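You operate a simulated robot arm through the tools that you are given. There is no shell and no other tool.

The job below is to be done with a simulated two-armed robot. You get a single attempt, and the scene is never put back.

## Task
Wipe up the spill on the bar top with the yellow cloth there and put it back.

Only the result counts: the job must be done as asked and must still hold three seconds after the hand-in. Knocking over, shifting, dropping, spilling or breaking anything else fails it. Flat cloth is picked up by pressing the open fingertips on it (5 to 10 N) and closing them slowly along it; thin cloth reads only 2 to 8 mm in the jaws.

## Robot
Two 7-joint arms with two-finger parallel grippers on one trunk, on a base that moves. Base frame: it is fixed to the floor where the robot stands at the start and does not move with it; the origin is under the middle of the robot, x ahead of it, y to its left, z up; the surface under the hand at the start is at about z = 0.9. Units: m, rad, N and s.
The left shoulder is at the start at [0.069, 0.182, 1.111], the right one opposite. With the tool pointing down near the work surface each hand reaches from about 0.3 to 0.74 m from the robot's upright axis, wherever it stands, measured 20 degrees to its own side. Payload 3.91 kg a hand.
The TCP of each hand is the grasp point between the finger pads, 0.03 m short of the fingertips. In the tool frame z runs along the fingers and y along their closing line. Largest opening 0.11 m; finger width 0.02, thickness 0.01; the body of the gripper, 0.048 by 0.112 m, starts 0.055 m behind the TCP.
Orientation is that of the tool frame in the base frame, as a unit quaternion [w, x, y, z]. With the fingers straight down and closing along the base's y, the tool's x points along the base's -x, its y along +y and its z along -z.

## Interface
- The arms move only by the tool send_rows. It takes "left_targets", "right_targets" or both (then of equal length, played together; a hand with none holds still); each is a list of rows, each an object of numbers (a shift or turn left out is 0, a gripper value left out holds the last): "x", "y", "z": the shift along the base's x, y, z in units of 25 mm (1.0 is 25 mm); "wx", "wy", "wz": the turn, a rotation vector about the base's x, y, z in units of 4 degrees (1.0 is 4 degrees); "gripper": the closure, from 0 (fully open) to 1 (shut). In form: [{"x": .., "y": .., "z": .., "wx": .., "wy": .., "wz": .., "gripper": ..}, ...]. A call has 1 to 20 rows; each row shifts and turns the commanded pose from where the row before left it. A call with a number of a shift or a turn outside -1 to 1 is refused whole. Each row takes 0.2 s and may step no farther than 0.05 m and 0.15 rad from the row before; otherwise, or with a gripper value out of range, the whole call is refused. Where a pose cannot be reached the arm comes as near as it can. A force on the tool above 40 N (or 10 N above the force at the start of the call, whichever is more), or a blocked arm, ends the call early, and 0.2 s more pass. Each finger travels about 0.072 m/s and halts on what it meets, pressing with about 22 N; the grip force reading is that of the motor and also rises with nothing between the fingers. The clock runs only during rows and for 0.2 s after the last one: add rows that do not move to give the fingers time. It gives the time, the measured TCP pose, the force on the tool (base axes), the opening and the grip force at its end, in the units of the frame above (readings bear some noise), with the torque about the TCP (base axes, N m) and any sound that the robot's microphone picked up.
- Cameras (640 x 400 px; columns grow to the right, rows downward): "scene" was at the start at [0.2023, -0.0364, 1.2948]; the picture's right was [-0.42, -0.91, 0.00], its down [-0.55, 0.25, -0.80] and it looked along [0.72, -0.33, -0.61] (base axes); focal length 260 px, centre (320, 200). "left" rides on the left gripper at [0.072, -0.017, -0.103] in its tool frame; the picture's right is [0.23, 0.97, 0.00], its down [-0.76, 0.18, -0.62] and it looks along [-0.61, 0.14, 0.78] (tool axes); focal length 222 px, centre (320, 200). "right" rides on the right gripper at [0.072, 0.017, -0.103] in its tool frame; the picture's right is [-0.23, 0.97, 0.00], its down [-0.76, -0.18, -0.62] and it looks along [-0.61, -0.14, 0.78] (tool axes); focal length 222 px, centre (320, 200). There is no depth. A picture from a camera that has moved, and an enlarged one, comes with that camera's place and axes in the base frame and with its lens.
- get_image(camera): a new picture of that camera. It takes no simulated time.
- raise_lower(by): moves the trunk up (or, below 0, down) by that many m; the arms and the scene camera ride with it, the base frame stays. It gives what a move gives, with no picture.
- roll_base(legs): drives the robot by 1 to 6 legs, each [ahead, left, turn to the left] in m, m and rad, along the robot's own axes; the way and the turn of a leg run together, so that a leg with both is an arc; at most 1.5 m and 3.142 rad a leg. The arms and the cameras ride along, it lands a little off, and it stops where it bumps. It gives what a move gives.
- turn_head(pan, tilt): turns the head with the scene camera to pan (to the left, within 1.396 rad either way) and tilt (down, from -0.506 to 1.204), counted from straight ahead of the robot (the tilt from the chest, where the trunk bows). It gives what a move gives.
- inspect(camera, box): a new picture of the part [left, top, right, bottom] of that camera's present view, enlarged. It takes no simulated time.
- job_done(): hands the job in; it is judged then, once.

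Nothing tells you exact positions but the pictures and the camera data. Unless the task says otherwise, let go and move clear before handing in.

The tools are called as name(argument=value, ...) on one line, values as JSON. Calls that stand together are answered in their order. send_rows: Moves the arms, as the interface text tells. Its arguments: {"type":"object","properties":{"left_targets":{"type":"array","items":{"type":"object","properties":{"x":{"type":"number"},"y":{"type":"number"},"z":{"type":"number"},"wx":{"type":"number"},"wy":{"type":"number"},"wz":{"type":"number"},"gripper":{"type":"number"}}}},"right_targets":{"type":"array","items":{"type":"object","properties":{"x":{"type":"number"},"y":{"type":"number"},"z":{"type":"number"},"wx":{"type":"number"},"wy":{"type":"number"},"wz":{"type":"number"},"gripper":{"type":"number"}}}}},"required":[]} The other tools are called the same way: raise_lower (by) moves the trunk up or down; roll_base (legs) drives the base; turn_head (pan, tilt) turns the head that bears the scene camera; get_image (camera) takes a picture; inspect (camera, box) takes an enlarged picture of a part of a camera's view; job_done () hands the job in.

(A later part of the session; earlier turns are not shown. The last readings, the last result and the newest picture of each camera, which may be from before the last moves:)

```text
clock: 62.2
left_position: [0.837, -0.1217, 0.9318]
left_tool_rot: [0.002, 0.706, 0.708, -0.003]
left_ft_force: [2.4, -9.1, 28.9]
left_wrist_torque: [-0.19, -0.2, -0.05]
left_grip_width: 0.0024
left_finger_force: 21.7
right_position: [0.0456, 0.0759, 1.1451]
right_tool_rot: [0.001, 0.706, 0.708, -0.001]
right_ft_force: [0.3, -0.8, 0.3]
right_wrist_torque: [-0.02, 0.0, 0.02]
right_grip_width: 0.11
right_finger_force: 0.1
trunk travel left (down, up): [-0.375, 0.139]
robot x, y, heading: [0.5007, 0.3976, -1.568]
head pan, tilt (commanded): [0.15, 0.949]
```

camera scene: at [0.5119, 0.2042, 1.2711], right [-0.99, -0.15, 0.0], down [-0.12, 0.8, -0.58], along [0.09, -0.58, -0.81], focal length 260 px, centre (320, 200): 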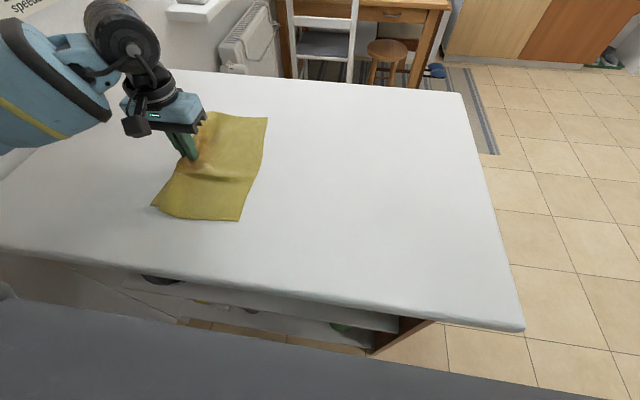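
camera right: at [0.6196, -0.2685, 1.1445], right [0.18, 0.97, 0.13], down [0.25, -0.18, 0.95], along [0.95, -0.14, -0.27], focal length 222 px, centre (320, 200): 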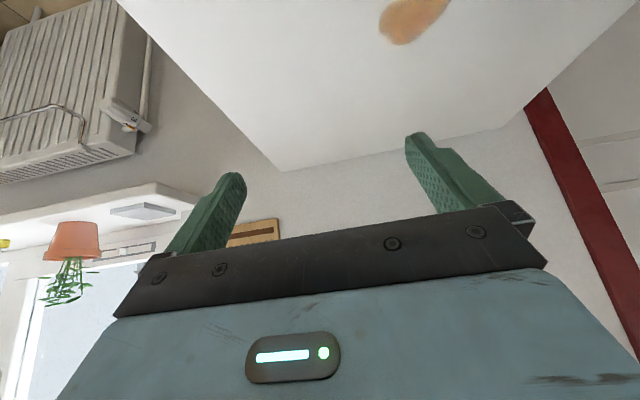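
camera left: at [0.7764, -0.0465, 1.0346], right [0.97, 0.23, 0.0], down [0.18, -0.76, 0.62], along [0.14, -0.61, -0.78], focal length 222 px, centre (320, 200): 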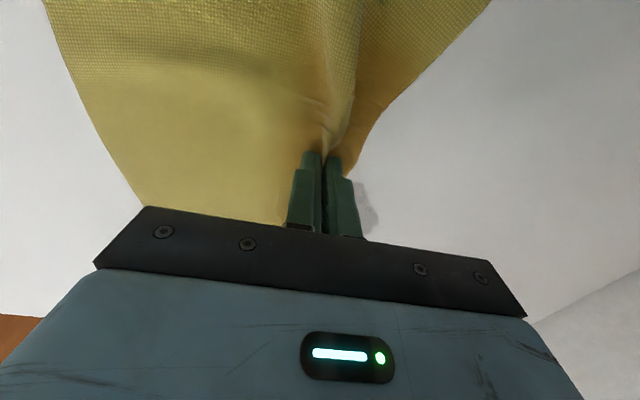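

send_rows(left_targets=[{"x": 0.35, "z": 0.03}, {"x": 0.35}, {"y": -0.5}, {"y": -0.8}, {"y": -0.8, "z": -0.01}, {"y": -0.8}, {"y": -0.8, "z": -0.01}, {"y": -0.4}, {}])

get_image(camera="left")

get_image(camera="scene")

```text
clock: 64.2
left_position: [0.8546, -0.2223, 0.9322]
left_tool_rot: [0.001, 0.706, 0.708, -0.001]
left_ft_force: [-0.7, 8.3, 26.6]
left_wrist_torque: [0.3, -0.07, 0.04]
left_grip_width: 0.002
left_finger_force: 22.4
right_position: [0.0454, 0.0778, 1.1458]
right_tool_rot: [0.002, 0.706, 0.708, -0.001]
right_ft_force: [0.6, -0.3, 1.5]
right_wrist_torque: [0.0, 0.01, -0.01]
right_grip_width: 0.1102
right_finger_force: 0.1
trunk travel left (down, up): [-0.375, 0.139]
robot x, y, heading: [0.5044, 0.3998, -1.567]
head pan, tilt (commanded): [0.15, 0.949]
```

```text
taken
camera left: at [0.8371, -0.1482, 1.0331], right [0.97, 0.23, 0.0], down [0.18, -0.76, 0.63], along [0.14, -0.61, -0.78], focal length 222 px, centre (320, 200)
```

left: 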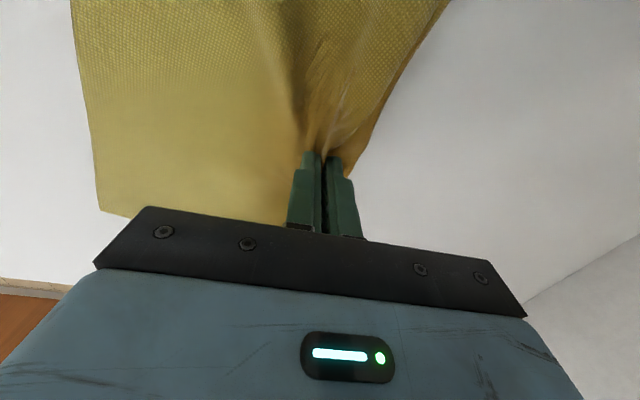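

```text
taken
camera scene: at [0.5121, 0.2066, 1.2715], right [-0.99, -0.15, 0.0], down [-0.12, 0.8, -0.58], along [0.09, -0.58, -0.81], focal length 260 px, centre (320, 200)
```

scene: 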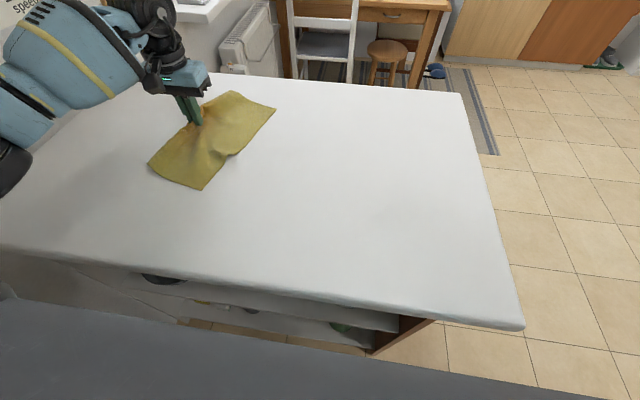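

The spill area is fully swept and the cloth now covers it. I'll swing the cloth back into line with light tension, spread the pinched ridge while opening, and let go to check underneath later.

send_rows(left_targets=[{"z": 0.2}, {"z": 0.1}, {"x": 0.15, "y": 0.5}, {"x": 0.15, "y": 0.6}, {"x": 0.15, "y": 0.6}, {"x": 0.15, "y": 0.3}, {"x": 0.2}, {}])

get_image(camera="scene")

get_image(camera="left")

```text
clock: 66.0
left_position: [0.8758, -0.1733, 0.937]
left_tool_rot: [-0.001, 0.707, 0.708, 0.0]
left_ft_force: [-0.2, 0.9, 0.2]
left_wrist_torque: [-0.03, 0.02, 0.01]
left_grip_width: 0.0024
left_finger_force: 21.2
right_position: [0.0463, 0.0744, 1.1463]
right_tool_rot: [0.001, 0.706, 0.708, -0.001]
right_ft_force: [-0.3, 0.2, -0.5]
right_wrist_torque: [-0.02, -0.02, -0.01]
right_grip_width: 0.1102
right_finger_force: 0.1
trunk travel left (down, up): [-0.375, 0.139]
robot x, y, heading: [0.5042, 0.3972, -1.567]
head pan, tilt (commanded): [0.15, 0.949]
```

```text
taken
camera scene: at [0.5133, 0.2033, 1.2709], right [-0.99, -0.15, 0.0], down [-0.12, 0.8, -0.58], along [0.09, -0.58, -0.81], focal length 260 px, centre (320, 200)
```

scene: 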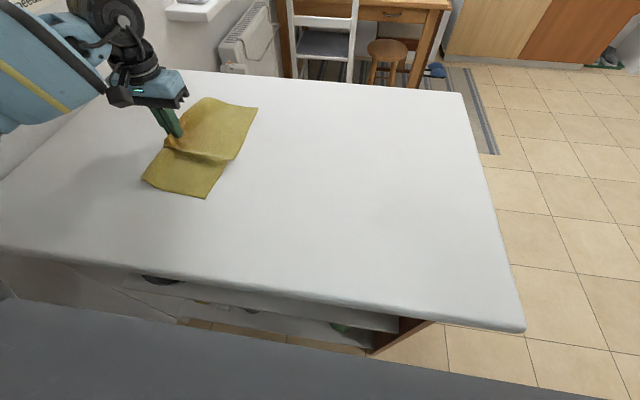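

```text
taken
camera left: at [0.8583, -0.1005, 1.0383], right [0.97, 0.23, 0.0], down [0.18, -0.76, 0.62], along [0.14, -0.61, -0.78], focal length 222 px, centre (320, 200)
```

left: 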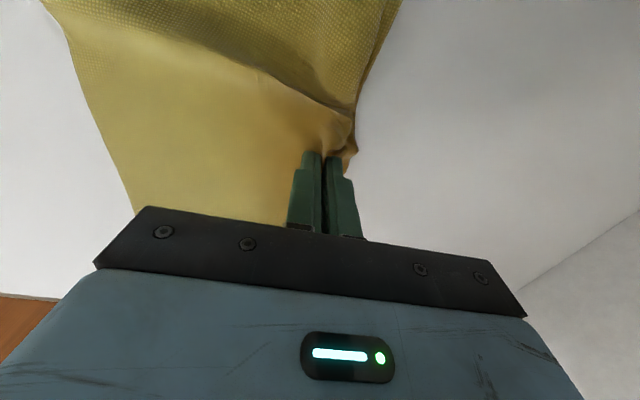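

The cloth lies fairly well with one crease running from the pinch. I'll lower to light contact, open slowly to spread it, then lift clear and look.

send_rows(left_targets=[{"z": -0.15}, {"z": -0.06}, {}, {"gripper": 0.95}, {"gripper": 0.9}, {"gripper": 0.85}, {"gripper": 0.8}, {"gripper": 0.75}, {"gripper": 0.7}, {"gripper": 0.65}, {"gripper": 0.6}, {"gripper": 0.55}, {"gripper": 0.5}, {}])

get_image(camera="left")

```text
clock: 69.0
left_position: [0.8746, -0.173, 0.9312]
left_tool_rot: [0.0, 0.706, 0.708, 0.0]
left_ft_force: [-1.5, 0.4, 8.6]
left_wrist_torque: [-0.01, -0.15, -0.02]
left_grip_width: 0.053
left_finger_force: 0.1
right_position: [0.0457, 0.0752, 1.1462]
right_tool_rot: [0.001, 0.706, 0.708, -0.001]
right_ft_force: [0.5, 0.1, 0.4]
right_wrist_torque: [0.0, 0.01, 0.0]
right_grip_width: 0.1102
right_finger_force: 0.1
trunk travel left (down, up): [-0.375, 0.139]
robot x, y, heading: [0.5032, 0.3996, -1.57]
head pan, tilt (commanded): [0.15, 0.949]
```

```text
taken
camera left: at [0.8578, -0.1001, 1.0335], right [0.97, 0.23, 0.0], down [0.18, -0.76, 0.62], along [0.14, -0.61, -0.78], focal length 222 px, centre (320, 200)
```

left: 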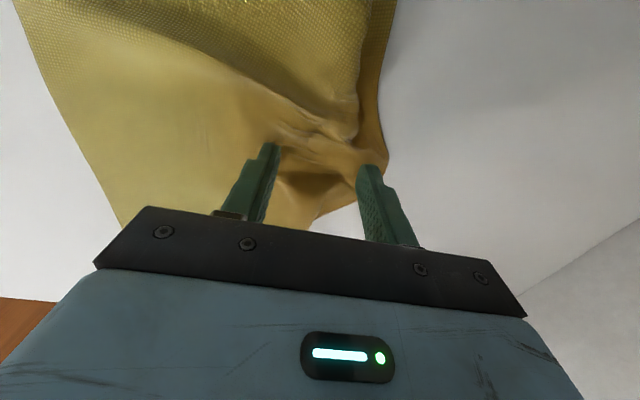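

The ridge has spread out. I'll lift the hand clear and look at the whole cloth.

send_rows(left_targets=[{"z": 0.4}, {"z": 1}, {"z": 1}, {"z": 1}, {"z": 1, "x": -0.8}, {"x": -1}, {"x": -1}, {"x": -1}, {"x": -1}, {}])

get_image(camera="scene")

get_image(camera="left")

```text
clock: 71.2
left_position: [0.7558, -0.1758, 1.04]
left_tool_rot: [0.0, 0.707, 0.708, 0.0]
left_ft_force: [-0.9, 0.1, 0.0]
left_wrist_torque: [0.02, 0.03, -0.01]
left_grip_width: 0.0548
left_finger_force: 0.1
right_position: [0.0477, 0.0749, 1.1459]
right_tool_rot: [0.0, 0.707, 0.708, 0.0]
right_ft_force: [0.1, 0.2, -0.6]
right_wrist_torque: [0.0, -0.01, 0.01]
right_grip_width: 0.1099
right_finger_force: 0.1
trunk travel left (down, up): [-0.375, 0.139]
robot x, y, heading: [0.5033, 0.4018, -1.566]
head pan, tilt (commanded): [0.15, 0.949]
```

```text
taken
camera scene: at [0.5138, 0.2034, 1.2709], right [-0.99, -0.15, 0.0], down [-0.12, 0.8, -0.58], along [0.09, -0.58, -0.81], focal length 260 px, centre (320, 200)
```

scene: 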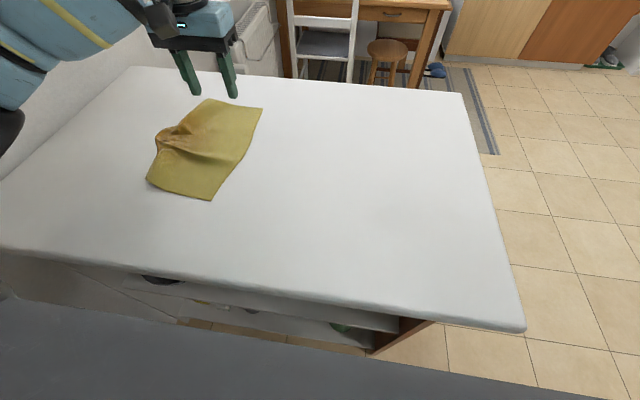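

```text
taken
camera left: at [0.7378, -0.1017, 1.1415], right [0.97, 0.23, 0.0], down [0.18, -0.76, 0.62], along [0.14, -0.61, -0.78], focal length 222 px, centre (320, 200)
```

left: 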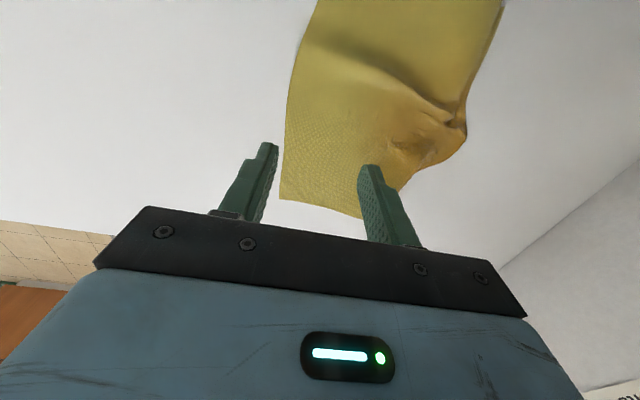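

The cloth is well aligned: its near edge runs from (0.745, −0.033) to (0.730, −0.305), which is the original layout shifted about 0.36 m in x. I'll pinch it by that near edge so I can drag it straight back.

send_rows(left_targets=[{"x": 0.45, "y": 0.15, "gripper": 0.45}, {"x": 0.4}, {"z": -0.8}, {"z": -0.8}, {"z": -0.8}, {"z": -0.8}, {"z": -0.5}, {"z": -0.2}, {}])

get_image(camera="left")

get_image(camera="scene")

```text
clock: 73.2
left_position: [0.7755, -0.1699, 0.9417]
left_tool_rot: [0.001, 0.706, 0.708, 0.0]
left_ft_force: [0.2, 0.0, -0.1]
left_wrist_torque: [-0.05, 0.01, 0.03]
left_grip_width: 0.0606
left_finger_force: 0.0
right_position: [0.0454, 0.0745, 1.1457]
right_tool_rot: [0.0, 0.707, 0.707, -0.001]
right_ft_force: [0.1, 0.2, -0.4]
right_wrist_torque: [-0.01, -0.01, 0.03]
right_grip_width: 0.1104
right_finger_force: 0.0
trunk travel left (down, up): [-0.375, 0.139]
robot x, y, heading: [0.5023, 0.4, -1.568]
head pan, tilt (commanded): [0.15, 0.949]
```

```text
taken
camera left: at [0.7589, -0.0969, 1.045], right [0.97, 0.23, 0.0], down [0.18, -0.76, 0.62], along [0.14, -0.61, -0.78], focal length 222 px, centre (320, 200)
```

left: 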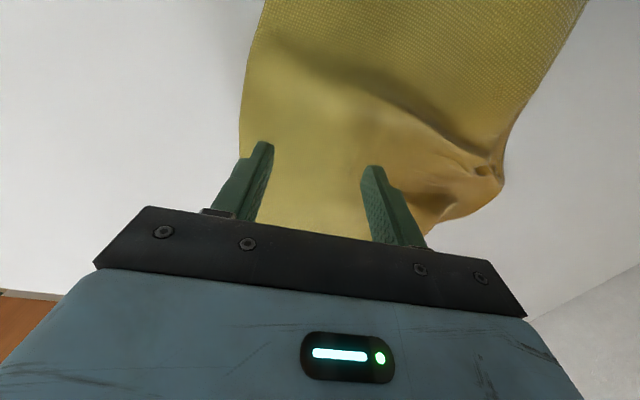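

```text
taken
camera scene: at [0.5134, 0.2032, 1.2709], right [-0.99, -0.15, 0.0], down [-0.12, 0.8, -0.58], along [0.09, -0.58, -0.81], focal length 260 px, centre (320, 200)
```

scene: 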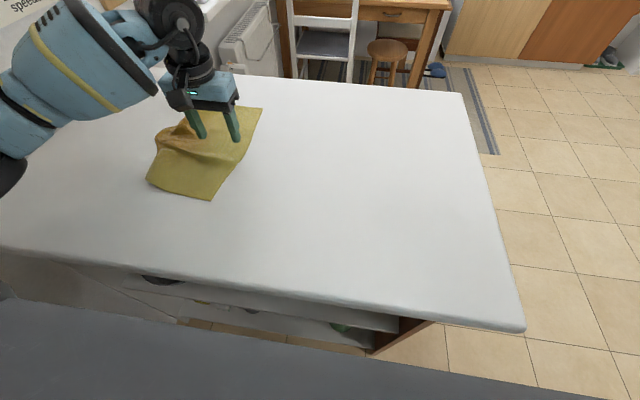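

The near finger is about 15 mm inside the cloth edge. I'll lower to a gentle press.

send_rows(left_targets=[{"z": -0.2}, {"z": -0.12}, {"z": -0.08}, {"z": -0.04}, {}, {}])

```text
clock: 74.6
left_position: [0.7757, -0.17, 0.9316]
left_tool_rot: [0.0, 0.707, 0.708, 0.0]
left_ft_force: [-0.5, 0.5, -0.7]
left_wrist_torque: [0.0, -0.01, 0.04]
left_grip_width: 0.0605
left_finger_force: 0.0
right_position: [0.0458, 0.0732, 1.146]
right_tool_rot: [0.0, 0.706, 0.708, 0.0]
right_ft_force: [0.2, 1.5, 0.1]
right_wrist_torque: [-0.05, -0.02, -0.01]
right_grip_width: 0.11
right_finger_force: 0.0
trunk travel left (down, up): [-0.375, 0.139]
robot x, y, heading: [0.503, 0.3945, -1.574]
head pan, tilt (commanded): [0.15, 0.949]
```

send_rows(left_targets=[{"z": -0.05}, {}, {}])

```text
clock: 75.4
left_position: [0.7754, -0.1688, 0.9315]
left_tool_rot: [0.001, 0.706, 0.708, 0.0]
left_ft_force: [0.2, -0.3, 3.1]
left_wrist_torque: [-0.03, 0.01, 0.02]
left_grip_width: 0.0604
left_finger_force: 0.1
right_position: [0.0459, 0.0752, 1.146]
right_tool_rot: [0.001, 0.706, 0.708, -0.001]
right_ft_force: [0.1, 0.7, 1.2]
right_wrist_torque: [0.03, 0.01, 0.0]
right_grip_width: 0.11
right_finger_force: 0.0
trunk travel left (down, up): [-0.375, 0.139]
robot x, y, heading: [0.5049, 0.4001, -1.569]
head pan, tilt (commanded): [0.15, 0.949]
```

send_rows(left_targets=[{"z": -0.03}, {}, {}])

```text
clock: 76.2
left_position: [0.7758, -0.1696, 0.9327]
left_tool_rot: [0.0, 0.707, 0.708, 0.0]
left_ft_force: [0.6, -1.6, 7.0]
left_wrist_torque: [-0.02, 0.04, 0.0]
left_grip_width: 0.0604
left_finger_force: 0.0
right_position: [0.0453, 0.075, 1.1465]
right_tool_rot: [0.0, 0.707, 0.707, 0.0]
right_ft_force: [0.2, -0.1, 0.3]
right_wrist_torque: [-0.02, -0.01, -0.02]
right_grip_width: 0.11
right_finger_force: 0.1
trunk travel left (down, up): [-0.375, 0.139]
robot x, y, heading: [0.5044, 0.3991, -1.569]
head pan, tilt (commanded): [0.15, 0.949]
```

The press reads 7 N, so I'll close slowly to pinch the cloth.

send_rows(left_targets=[{"gripper": 0.48}, {"gripper": 0.51}, {"gripper": 0.54}, {"gripper": 0.57}, {"gripper": 0.6}, {"gripper": 0.63}, {"gripper": 0.66}, {"gripper": 0.69}, {"gripper": 0.72}, {"gripper": 0.75}, {"gripper": 0.78}, {"gripper": 0.81}, {"gripper": 0.84}, {"gripper": 0.87}, {"gripper": 0.9}, {"gripper": 0.93}, {"gripper": 0.96}, {"gripper": 0.98}, {"gripper": 1.0}, {}])

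get_image(camera="left")

get_image(camera="scene")

```text
clock: 80.4
left_position: [0.7749, -0.1699, 0.9314]
left_tool_rot: [0.001, 0.706, 0.708, -0.001]
left_ft_force: [2.9, -0.1, 10.9]
left_wrist_torque: [0.0, -0.05, -0.01]
left_grip_width: 0.0023
left_finger_force: 22.7
right_position: [0.0455, 0.0746, 1.1474]
right_tool_rot: [0.001, 0.707, 0.708, -0.001]
right_ft_force: [0.4, 0.1, -0.4]
right_wrist_torque: [0.0, -0.01, 0.01]
right_grip_width: 0.1103
right_finger_force: 0.0
trunk travel left (down, up): [-0.375, 0.139]
robot x, y, heading: [0.5032, 0.4021, -1.567]
head pan, tilt (commanded): [0.15, 0.949]
```

```text
taken
camera left: at [0.7586, -0.0959, 1.0333], right [0.97, 0.23, 0.0], down [0.18, -0.76, 0.62], along [0.14, -0.61, -0.78], focal length 222 px, centre (320, 200)
```

left: 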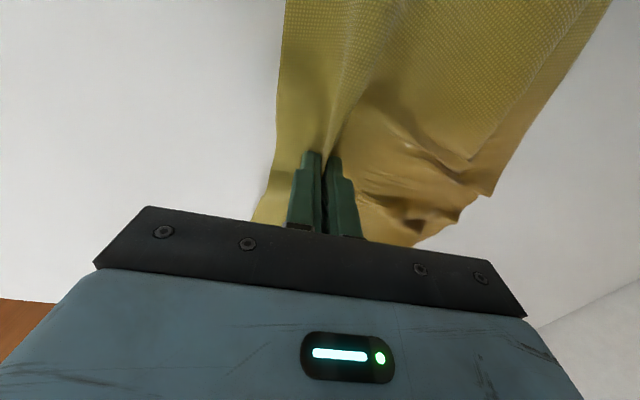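

```text
taken
camera scene: at [0.5132, 0.2041, 1.2711], right [-0.99, -0.15, 0.0], down [-0.12, 0.8, -0.58], along [0.09, -0.58, -0.81], focal length 260 px, centre (320, 200)
```

scene: 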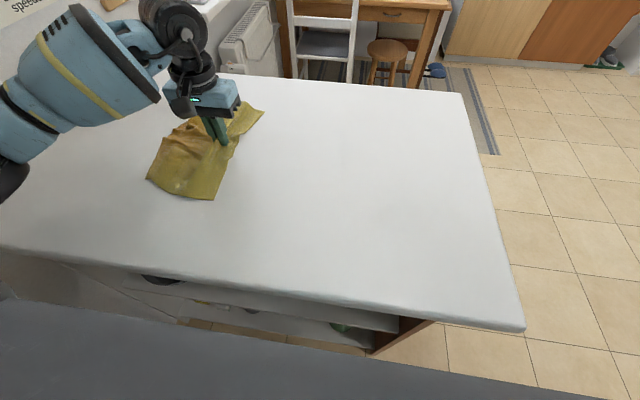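

The near edge is pinched. I'll lift it slightly and drag the cloth back in −x, checking after the first part.

send_rows(left_targets=[{"z": 0.25}, {"z": 0.2}, {"x": -0.4}, {"x": -0.7}, {"x": -0.7}, {"x": -0.7}, {"x": -0.7}, {"x": -0.7}, {"x": -0.7}, {"x": -0.4}, {}])

get_image(camera="left")

get_image(camera="scene")

```text
clock: 82.8
left_position: [0.6514, -0.1728, 0.9421]
left_tool_rot: [0.001, 0.707, 0.708, -0.001]
left_ft_force: [-0.5, -0.7, -0.1]
left_wrist_torque: [0.01, 0.01, -0.04]
left_grip_width: 0.0023
left_finger_force: 21.7
right_position: [0.0464, 0.0751, 1.146]
right_tool_rot: [0.0, 0.707, 0.707, -0.001]
right_ft_force: [-0.3, -0.5, 0.4]
right_wrist_torque: [-0.03, -0.02, 0.01]
right_grip_width: 0.1098
right_finger_force: 0.1
trunk travel left (down, up): [-0.375, 0.139]
robot x, y, heading: [0.5026, 0.3997, -1.571]
head pan, tilt (commanded): [0.15, 0.949]
```

```text
taken
camera left: at [0.6347, -0.0984, 1.0442], right [0.97, 0.23, 0.0], down [0.18, -0.76, 0.62], along [0.14, -0.61, -0.78], focal length 222 px, centre (320, 200)
```

left: 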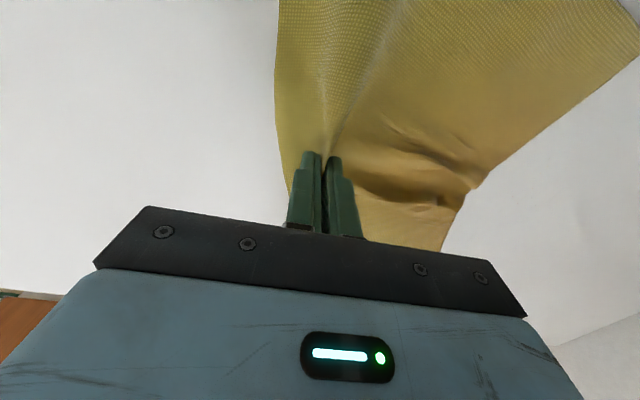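

```text
taken
camera scene: at [0.5135, 0.2033, 1.2709], right [-0.99, -0.15, 0.0], down [-0.12, 0.8, -0.58], along [0.09, -0.58, -0.81], focal length 260 px, centre (320, 200)
```

scene: 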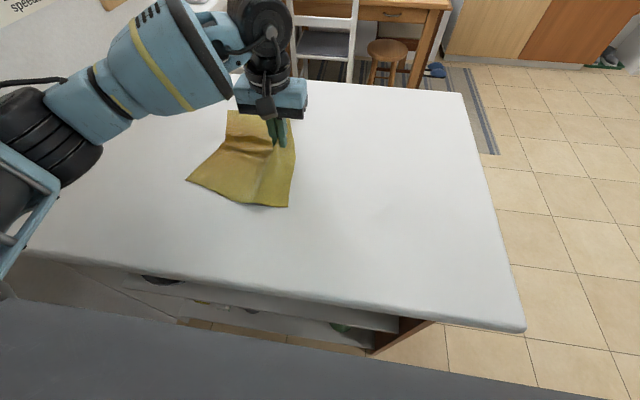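

The cloth trails well and the spill spot looks clean. I'll continue the drag to its original place.

send_rows(left_targets=[{"x": -0.4}, {"x": -0.7, "y": -0.04}, {"x": -0.7, "y": -0.04}, {"x": -0.7, "y": -0.04}, {"x": -0.7, "y": -0.04}, {"x": -0.7, "y": -0.04}, {"x": -0.7, "y": -0.04}, {"x": -0.7, "y": -0.04}, {"x": -0.7, "y": -0.04}, {"x": -0.7, "y": -0.04}, {"x": -0.7, "y": -0.04}, {"x": -0.7, "y": -0.04}, {"x": -0.7, "y": -0.04}, {"x": -0.5}, {}])

get_image(camera="left")

get_image(camera="scene")

```text
clock: 86.0
left_position: [0.4186, -0.1808, 0.9412]
left_tool_rot: [0.001, 0.706, 0.708, 0.0]
left_ft_force: [-0.2, 0.5, -0.1]
left_wrist_torque: [0.01, 0.01, -0.01]
left_grip_width: 0.0024
left_finger_force: 22.2
right_position: [0.0456, 0.0753, 1.1466]
right_tool_rot: [0.0, 0.706, 0.708, 0.0]
right_ft_force: [0.8, 0.1, -0.4]
right_wrist_torque: [0.02, -0.02, 0.0]
right_grip_width: 0.1101
right_finger_force: 0.1
trunk travel left (down, up): [-0.375, 0.139]
robot x, y, heading: [0.5028, 0.3945, -1.57]
head pan, tilt (commanded): [0.15, 0.949]
```

```text
taken
camera left: at [0.402, -0.1077, 1.0439], right [0.97, 0.23, 0.0], down [0.18, -0.76, 0.62], along [0.14, -0.61, -0.78], focal length 222 px, centre (320, 200)
```

left: 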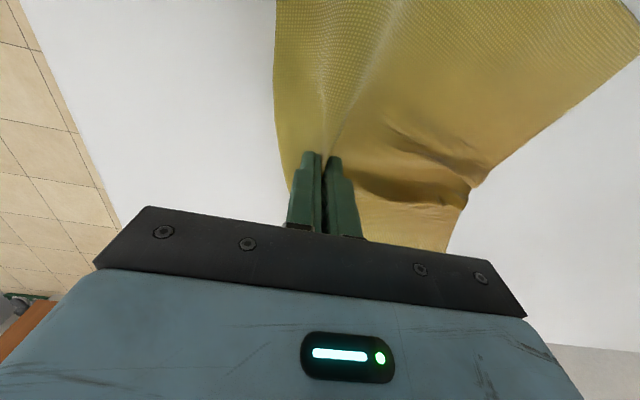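

```text
taken
camera scene: at [0.5136, 0.2032, 1.2709], right [-0.99, -0.15, 0.0], down [-0.12, 0.8, -0.58], along [0.09, -0.58, -0.81], focal length 260 px, centre (320, 200)
```

scene: 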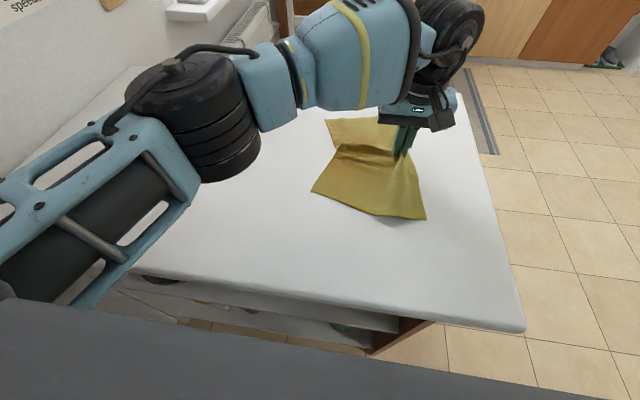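

The cloth is back in place, with corners near (0.373, −0.05), (0.572, −0.08) and (0.575, −0.287). I'll lower, spread the ridge while opening, then lift away to judge the fit.

send_rows(left_targets=[{"x": 0.1, "z": -0.2}, {"x": 0.1, "z": -0.14}, {"z": -0.08}, {}, {}])

```text
clock: 87.2
left_position: [0.4231, -0.1812, 0.9323]
left_tool_rot: [0.0, 0.707, 0.707, 0.0]
left_ft_force: [0.7, -1.2, 1.3]
left_wrist_torque: [-0.03, 0.0, -0.01]
left_grip_width: 0.0023
left_finger_force: 22.3
right_position: [0.0458, 0.0739, 1.1461]
right_tool_rot: [0.001, 0.707, 0.707, 0.0]
right_ft_force: [-0.4, 0.8, -0.2]
right_wrist_torque: [0.01, -0.02, -0.01]
right_grip_width: 0.1101
right_finger_force: 0.0
trunk travel left (down, up): [-0.375, 0.139]
robot x, y, heading: [0.501, 0.3991, -1.57]
head pan, tilt (commanded): [0.15, 0.949]
```

send_rows(left_targets=[{"z": -0.05}, {}, {"gripper": 0.96}, {"gripper": 0.92}, {"gripper": 0.88}, {"gripper": 0.84}, {"gripper": 0.8}, {"gripper": 0.76}, {"gripper": 0.72}, {"gripper": 0.68}, {"gripper": 0.64}, {"gripper": 0.6}, {"gripper": 0.56}, {"gripper": 0.52}, {"gripper": 0.48}, {"gripper": 0.45}, {}])

get_image(camera="left")

```text
clock: 90.8
left_position: [0.4223, -0.1823, 0.9317]
left_tool_rot: [0.001, 0.706, 0.708, 0.0]
left_ft_force: [1.8, -0.3, 13.5]
left_wrist_torque: [-0.04, 0.13, -0.01]
left_grip_width: 0.0582
left_finger_force: 0.1
right_position: [0.0466, 0.0758, 1.1457]
right_tool_rot: [0.001, 0.706, 0.708, 0.0]
right_ft_force: [-0.3, 0.3, -0.2]
right_wrist_torque: [0.0, 0.0, 0.05]
right_grip_width: 0.1099
right_finger_force: 0.1
trunk travel left (down, up): [-0.375, 0.139]
robot x, y, heading: [0.4999, 0.4, -1.57]
head pan, tilt (commanded): [0.15, 0.949]
```

```text
taken
camera left: at [0.4065, -0.1079, 1.0334], right [0.97, 0.23, 0.0], down [0.18, -0.76, 0.62], along [0.14, -0.61, -0.78], focal length 222 px, centre (320, 200)
```

left: 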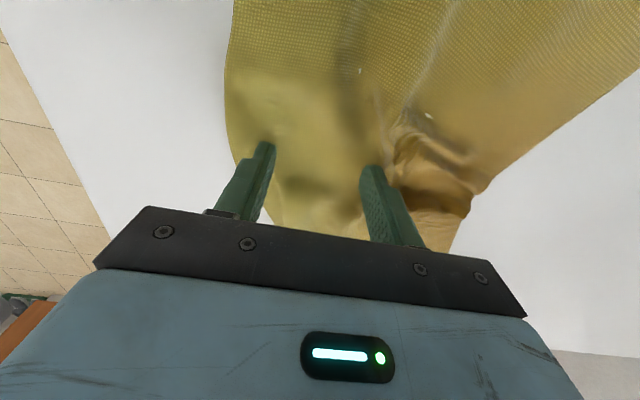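

I've let go. I'll raise the hand and swing it aside to view the result.

send_rows(left_targets=[{"z": 0.3}, {"z": 1}, {"z": 1}, {"z": 1}, {"z": 1}, {"x": 0.9, "z": 0.6}, {"x": 1}, {"x": 1}, {"x": 1}, {"x": 1}, {"x": 1}, {"x": 1}, {"x": 1}, {"x": 1}, {}])

get_image(camera="scene")

get_image(camera="left")

```text
clock: 94.0
left_position: [0.645, -0.1815, 1.0539]
left_tool_rot: [0.001, 0.707, 0.708, -0.001]
left_ft_force: [0.9, -0.5, -0.1]
left_wrist_torque: [0.01, 0.0, 0.01]
left_grip_width: 0.0605
left_finger_force: 0.0
right_position: [0.046, 0.0753, 1.1461]
right_tool_rot: [0.0, 0.707, 0.708, 0.0]
right_ft_force: [0.2, -0.1, -0.5]
right_wrist_torque: [-0.01, -0.01, -0.01]
right_grip_width: 0.1101
right_finger_force: 0.0
trunk travel left (down, up): [-0.375, 0.139]
robot x, y, heading: [0.5042, 0.3975, -1.575]
head pan, tilt (commanded): [0.15, 0.949]
```

```text
taken
camera scene: at [0.5129, 0.2032, 1.2709], right [-0.99, -0.15, 0.0], down [-0.12, 0.8, -0.58], along [0.09, -0.58, -0.81], focal length 260 px, centre (320, 200)
```

scene: 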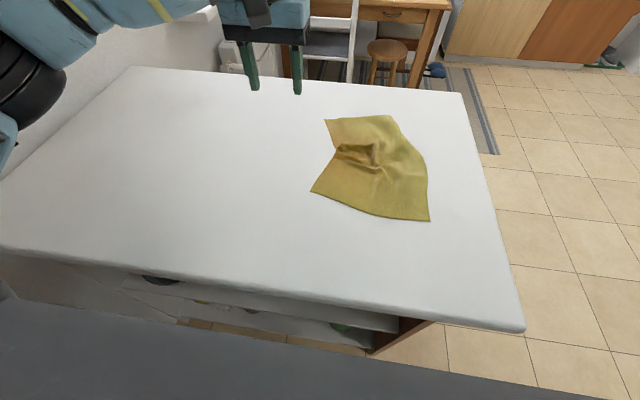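

```text
taken
camera left: at [0.6282, -0.1087, 1.1556], right [0.97, 0.23, 0.0], down [0.18, -0.76, 0.62], along [0.14, -0.61, -0.78], focal length 222 px, centre (320, 200)
```

left: 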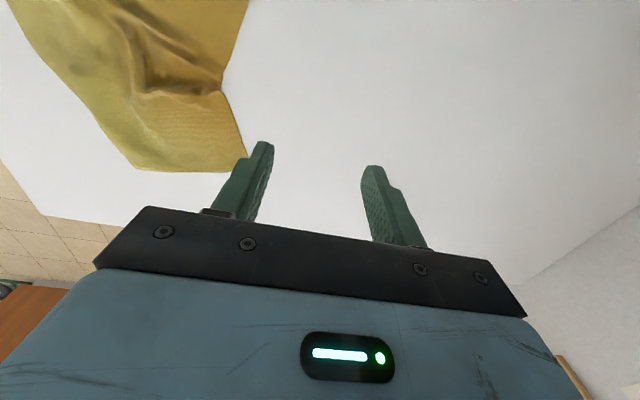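

The spill spot looks clean and the cloth's centre is within a centimetre of where it began, though it is a bit crumpled. I'll zoom in to check for residue and see the creases.

inspect(camera="scene", box=[130, 90, 290, 190])

inspect(camera="scene", box=[290, 100, 450, 240])

```text
4.00 times, centred on (210, 140) of scene
camera zoom: at [0.5129, 0.2032, 1.2709], right [-0.99, -0.15, 0.0], down [-0.12, 0.8, -0.58], along [0.09, -0.58, -0.81], focal length 1041 px, centre (760, 440)
```

zoom: 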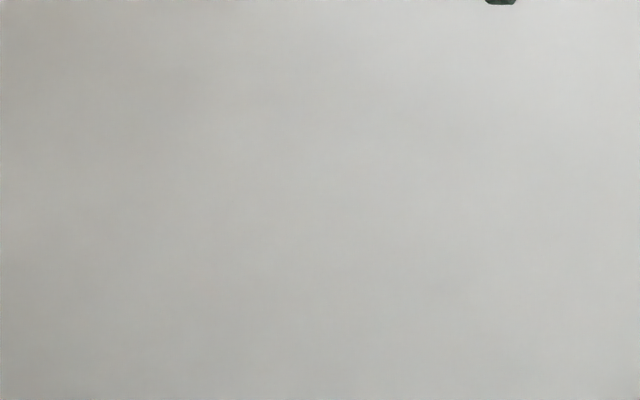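

```text
2.86 times, centred on (370, 170) of scene
camera zoom: at [0.5129, 0.2032, 1.2709], right [-0.99, -0.15, 0.0], down [-0.12, 0.8, -0.58], along [0.09, -0.58, -0.81], focal length 744 px, centre (177, 286)
```

zoom: 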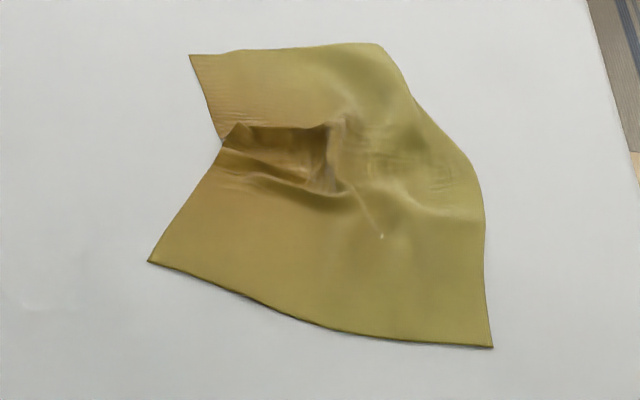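

The spill has gone completely. I'd like the cloth to lie flatter like at the start, so I'll shift the base slightly right and closer to reach its far corners; the clearance stays as large as at the start.

roll_base(legs=[[0, -0.15, 0], [0.035, 0, 0]])

get_image(camera="scene")

```text
clock: 96.4
left_position: [0.4963, -0.2153, 1.054]
left_tool_rot: [0.001, 0.706, 0.708, -0.001]
left_ft_force: [0.0, -0.4, 0.0]
left_wrist_torque: [0.03, 0.01, -0.01]
left_grip_width: 0.0604
left_finger_force: 0.1
right_position: [-0.1025, 0.0394, 1.1449]
right_tool_rot: [0.0, 0.706, 0.709, -0.001]
right_ft_force: [-0.2, 0.4, -0.9]
right_wrist_torque: [0.01, 0.02, 0.01]
right_grip_width: 0.1096
right_finger_force: 0.0
trunk travel left (down, up): [-0.375, 0.139]
robot x, y, heading: [0.3531, 0.3681, -1.569]
head pan, tilt (commanded): [0.15, 0.949]
```

```text
taken
camera scene: at [0.3645, 0.1689, 1.2709], right [-0.99, -0.15, 0.0], down [-0.12, 0.8, -0.58], along [0.09, -0.58, -0.81], focal length 260 px, centre (320, 200)
```

scene: 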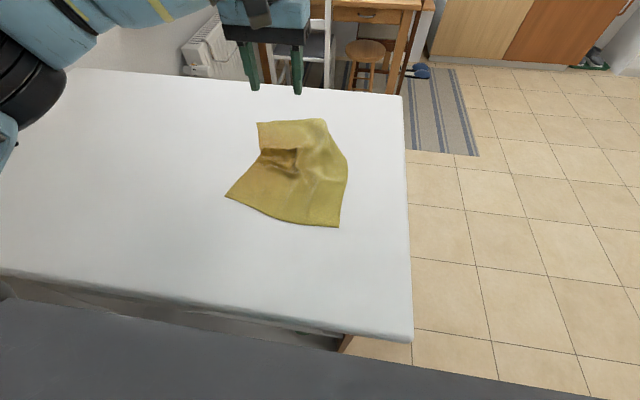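

I'll press the closed fingertips just inside the far spill-side corner, near (0.565, −0.272), and slide it outward.

send_rows(left_targets=[{"x": 0.7, "y": -0.57, "gripper": 1.0}, {"x": 0.7, "y": -0.57}, {"x": 0.7, "y": -0.57}, {"x": 0.65, "y": -0.56}, {"z": -0.9}, {"z": -0.9}, {"z": -0.9}, {"z": -0.9}, {"z": -0.7}, {"z": -0.3}, {}])

get_image(camera="scene")

get_image(camera="left")

```text
clock: 98.8
left_position: [0.5647, -0.2727, 0.9393]
left_tool_rot: [0.001, 0.706, 0.708, 0.0]
left_ft_force: [0.0, 0.2, 0.1]
left_wrist_torque: [-0.02, 0.0, 0.04]
left_grip_width: 0.0
left_finger_force: 21.9
right_position: [-0.104, 0.0389, 1.1461]
right_tool_rot: [0.001, 0.706, 0.708, -0.001]
right_ft_force: [-0.2, 0.0, 0.5]
right_wrist_torque: [-0.01, 0.0, 0.0]
right_grip_width: 0.1096
right_finger_force: 0.1
trunk travel left (down, up): [-0.375, 0.139]
robot x, y, heading: [0.3533, 0.3627, -1.566]
head pan, tilt (commanded): [0.15, 0.949]
```

```text
taken
camera scene: at [0.3646, 0.1692, 1.2709], right [-0.99, -0.15, 0.0], down [-0.12, 0.8, -0.58], along [0.09, -0.58, -0.81], focal length 260 px, centre (320, 200)
```

scene: 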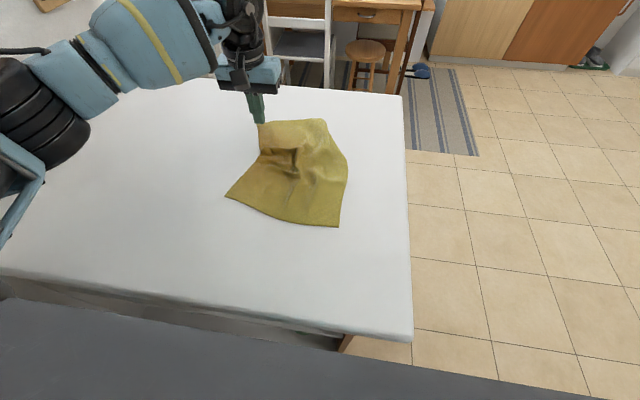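

```text
taken
camera left: at [0.5482, -0.1993, 1.0416], right [0.97, 0.23, 0.0], down [0.18, -0.76, 0.62], along [0.14, -0.61, -0.78], focal length 222 px, centre (320, 200)
```

left: 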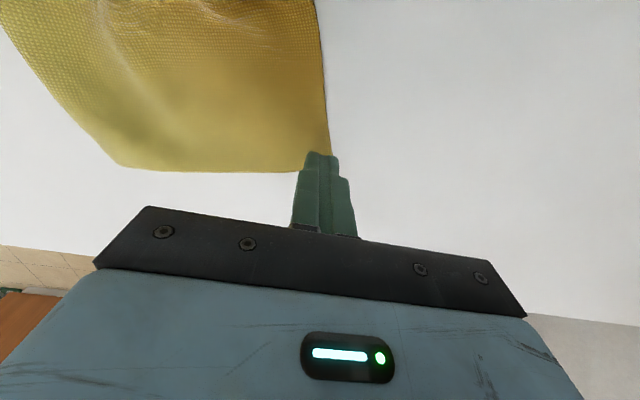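

The tips are only just inside the corner, so I'll shift a few millimetres inward, press, and slide along −y.

send_rows(left_targets=[{"x": -0.2, "y": 0.4}, {"z": -0.2}, {"z": -0.1}, {"z": -0.04}, {}, {}])

```text
clock: 100.2
left_position: [0.5608, -0.2623, 0.9314]
left_tool_rot: [0.002, 0.706, 0.708, -0.001]
left_ft_force: [0.8, 0.0, 12.6]
left_wrist_torque: [0.03, -0.04, -0.01]
left_grip_width: 0.0
left_finger_force: 22.4
right_position: [-0.1031, 0.0401, 1.1464]
right_tool_rot: [0.001, 0.706, 0.708, 0.0]
right_ft_force: [0.1, -0.8, -0.8]
right_wrist_torque: [0.0, -0.02, -0.03]
right_grip_width: 0.11
right_finger_force: 0.1
trunk travel left (down, up): [-0.375, 0.139]
robot x, y, heading: [0.3508, 0.3633, -1.565]
head pan, tilt (commanded): [0.15, 0.949]
```

send_rows(left_targets=[{"y": -0.2}, {"y": -0.25}, {"y": -0.25}, {"y": -0.25}, {"y": -0.25}, {"y": -0.25}, {"y": -0.25}, {"y": -0.2}, {}])

get_image(camera="scene")

get_image(camera="left")

```text
clock: 102.2
left_position: [0.5612, -0.3093, 0.9309]
left_tool_rot: [0.0, 0.706, 0.709, 0.0]
left_ft_force: [-0.6, 2.0, 10.1]
left_wrist_torque: [0.05, 0.02, 0.02]
left_grip_width: 0.0
left_finger_force: 21.9
right_position: [-0.1022, 0.0405, 1.1467]
right_tool_rot: [0.001, 0.706, 0.708, -0.001]
right_ft_force: [0.5, -0.1, -0.3]
right_wrist_torque: [-0.02, 0.03, -0.02]
right_grip_width: 0.1099
right_finger_force: 0.1
trunk travel left (down, up): [-0.375, 0.139]
robot x, y, heading: [0.3542, 0.3661, -1.567]
head pan, tilt (commanded): [0.15, 0.949]
```

```text
taken
camera scene: at [0.3643, 0.1703, 1.2711], right [-0.99, -0.15, 0.0], down [-0.12, 0.8, -0.58], along [0.09, -0.58, -0.81], focal length 260 px, centre (320, 200)
```

scene: 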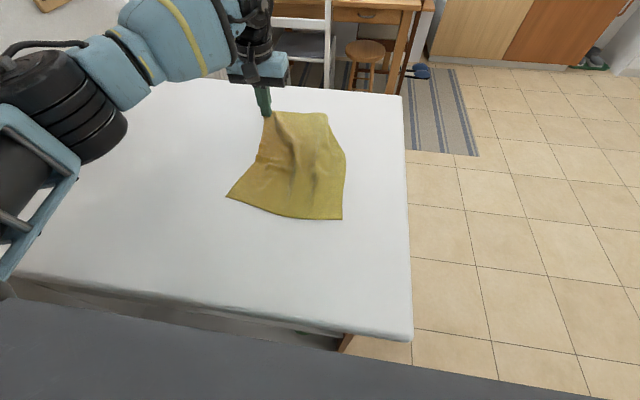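

```text
taken
camera left: at [0.5447, -0.2359, 1.0335], right [0.97, 0.23, 0.0], down [0.18, -0.76, 0.62], along [0.14, -0.61, -0.78], focal length 222 px, centre (320, 200)
```

left: 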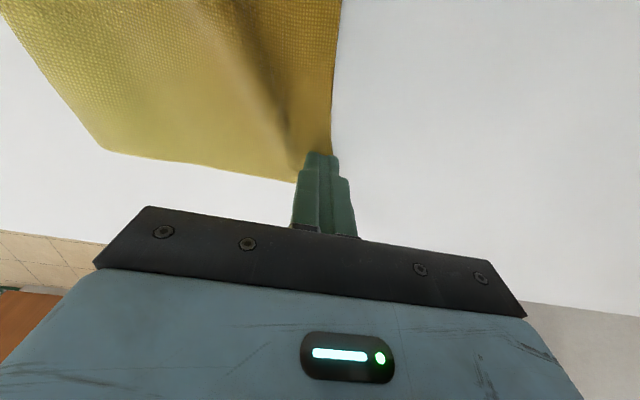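

That flattened the crumple nicely. Next I'll pull the other far corner, now near (0.427, −0.335), back towards −x.

send_rows(left_targets=[{"z": 0.4}, {"z": 0.6}, {"x": -0.8}, {"x": -0.8}, {"x": -0.8}, {"x": -0.8}, {"x": -0.8, "y": -0.1}, {"x": -0.5, "y": -0.1}, {"z": -0.4}, {"z": -0.25}, {}])

get_image(camera="scene")

get_image(camera="left")

```text
clock: 104.6
left_position: [0.4477, -0.3139, 0.9385]
left_tool_rot: [0.001, 0.706, 0.708, 0.0]
left_ft_force: [0.7, 0.0, 0.4]
left_wrist_torque: [-0.03, 0.0, 0.01]
left_grip_width: 0.0
left_finger_force: 21.8
right_position: [-0.1022, 0.0401, 1.1457]
right_tool_rot: [0.0, 0.706, 0.709, -0.001]
right_ft_force: [1.1, -0.1, -0.7]
right_wrist_torque: [0.0, 0.01, 0.01]
right_grip_width: 0.1098
right_finger_force: 0.0
trunk travel left (down, up): [-0.375, 0.139]
robot x, y, heading: [0.3542, 0.3657, -1.564]
head pan, tilt (commanded): [0.15, 0.949]
```

```text
taken
camera scene: at [0.3646, 0.1692, 1.2709], right [-0.99, -0.15, 0.0], down [-0.12, 0.8, -0.58], along [0.09, -0.58, -0.81], focal length 260 px, centre (320, 200)
```

scene: 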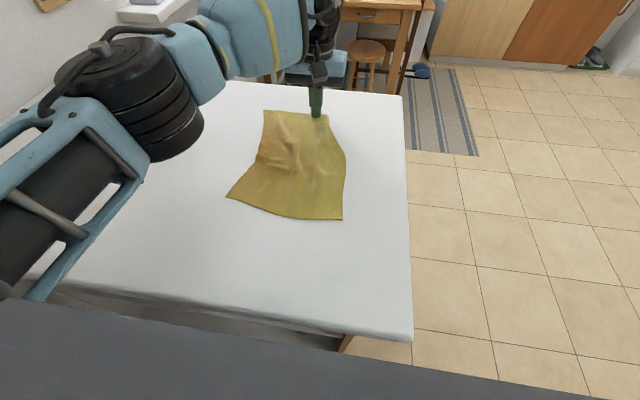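

```text
taken
camera left: at [0.4314, -0.2409, 1.0415], right [0.97, 0.23, 0.0], down [0.18, -0.76, 0.62], along [0.14, -0.61, -0.78], focal length 222 px, centre (320, 200)
```

left: 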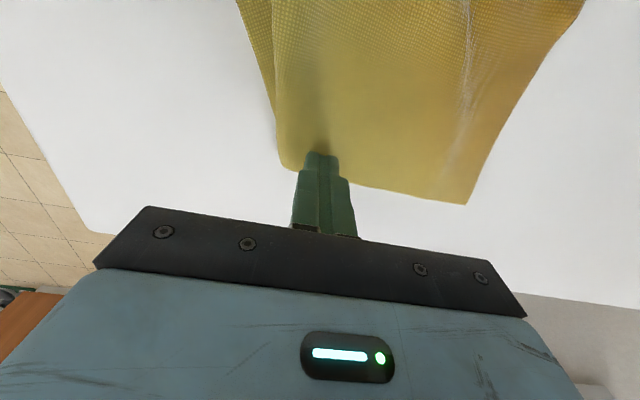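

The other corner now sits on its target at (0.574, −0.333). I'll nudge inward, press and slide this one in −x.

send_rows(left_targets=[{"y": 0.25}, {"z": -0.18}, {"z": -0.1}, {"z": -0.04}, {}, {}])

```text
clock: 106.0
left_position: [0.4479, -0.3092, 0.9323]
left_tool_rot: [0.001, 0.705, 0.709, -0.001]
left_ft_force: [1.7, -1.1, 12.2]
left_wrist_torque: [-0.06, 0.1, 0.01]
left_grip_width: 0.0
left_finger_force: 22.0
right_position: [-0.1022, 0.0397, 1.1459]
right_tool_rot: [0.0, 0.706, 0.708, -0.001]
right_ft_force: [0.3, -0.8, 0.2]
right_wrist_torque: [0.01, 0.01, -0.02]
right_grip_width: 0.11
right_finger_force: 0.1
trunk travel left (down, up): [-0.375, 0.139]
robot x, y, heading: [0.3516, 0.3678, -1.568]
head pan, tilt (commanded): [0.15, 0.949]
```

send_rows(left_targets=[{"x": -0.2}, {"x": -0.25}, {"x": -0.25}, {"x": -0.25}, {"x": -0.25}, {"x": -0.25}, {"x": -0.25}, {"x": -0.25}, {"x": -0.25}, {"x": -0.2}, {}])

get_image(camera="scene")

get_image(camera="left")

```text
clock: 108.4
left_position: [0.389, -0.3078, 0.9312]
left_tool_rot: [0.002, 0.706, 0.708, -0.002]
left_ft_force: [4.8, 0.0, 21.6]
left_wrist_torque: [-0.03, 0.08, 0.03]
left_grip_width: 0.0
left_finger_force: 21.9
right_position: [-0.1029, 0.0424, 1.1471]
right_tool_rot: [0.001, 0.706, 0.708, -0.001]
right_ft_force: [0.8, 0.3, -0.3]
right_wrist_torque: [0.0, 0.01, 0.02]
right_grip_width: 0.11
right_finger_force: 0.0
trunk travel left (down, up): [-0.375, 0.139]
robot x, y, heading: [0.3479, 0.3629, -1.572]
head pan, tilt (commanded): [0.15, 0.949]
```

```text
taken
camera scene: at [0.3651, 0.1712, 1.2713], right [-0.99, -0.15, 0.0], down [-0.12, 0.8, -0.58], along [0.09, -0.58, -0.81], focal length 260 px, centre (320, 200)
```

scene: 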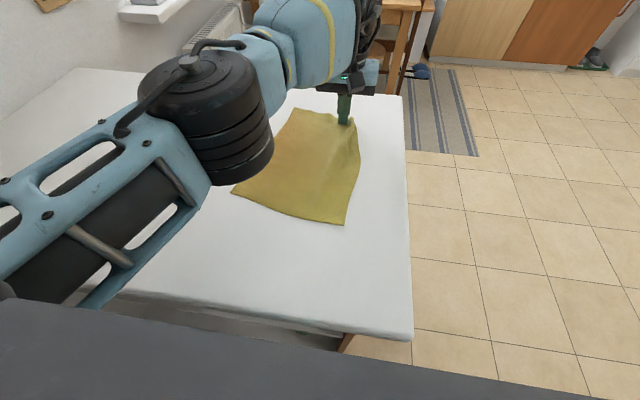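

```text
taken
camera left: at [0.3718, -0.2336, 1.0341], right [0.97, 0.23, 0.0], down [0.18, -0.76, 0.63], along [0.14, -0.61, -0.78], focal length 222 px, centre (320, 200)
```

left: 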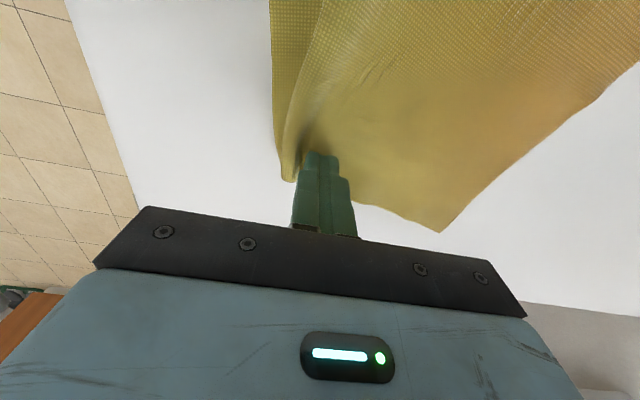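

This side flattened, but the far corner followed to about (0.503, −0.354). I'll lift and move the arm aside for a clear view before the next pull.

send_rows(left_targets=[{"z": 0.3}, {"z": 0.8}, {"z": 1}, {"z": 1, "x": 0.5}, {"x": 1}, {"x": 1}, {"x": 1}, {"x": 1}, {"x": 1}, {"x": 1}, {"x": 1}, {"x": 1}, {}])

inspect(camera="scene", box=[200, 90, 400, 240])

get_image(camera="scene")

```text
clock: 111.2
left_position: [0.6014, -0.309, 1.0079]
left_tool_rot: [0.001, 0.706, 0.708, -0.001]
left_ft_force: [-0.1, 0.6, -0.2]
left_wrist_torque: [0.0, -0.03, 0.05]
left_grip_width: 0.0
left_finger_force: 22.2
right_position: [-0.1026, 0.0395, 1.1468]
right_tool_rot: [0.001, 0.706, 0.708, 0.0]
right_ft_force: [-0.5, 0.8, -0.3]
right_wrist_torque: [0.0, -0.03, 0.02]
right_grip_width: 0.1103
right_finger_force: 0.1
trunk travel left (down, up): [-0.375, 0.139]
robot x, y, heading: [0.3572, 0.3627, -1.564]
head pan, tilt (commanded): [0.15, 0.949]
```

```text
2.67 times, centred on (300, 165) of scene
camera zoom: at [0.3641, 0.1691, 1.2709], right [-0.99, -0.15, 0.0], down [-0.12, 0.8, -0.58], along [0.09, -0.58, -0.81], focal length 694 px, centre (373, 293)
```

zoom: 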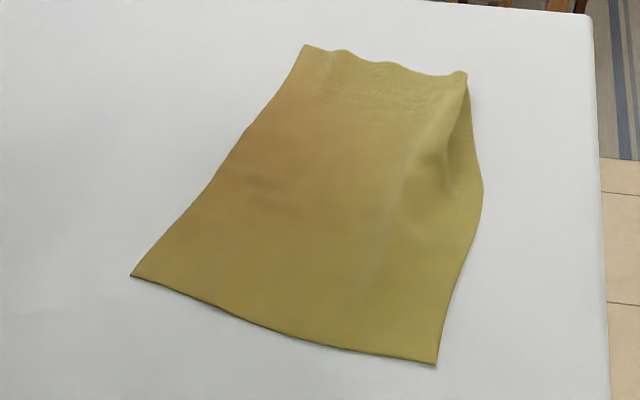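

```text
taken
camera scene: at [0.3641, 0.1691, 1.2709], right [-0.99, -0.15, 0.0], down [-0.12, 0.8, -0.58], along [0.09, -0.58, -0.81], focal length 260 px, centre (320, 200)
```

scene: 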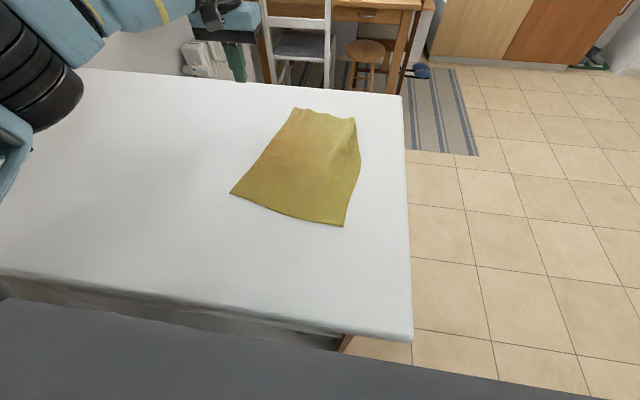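

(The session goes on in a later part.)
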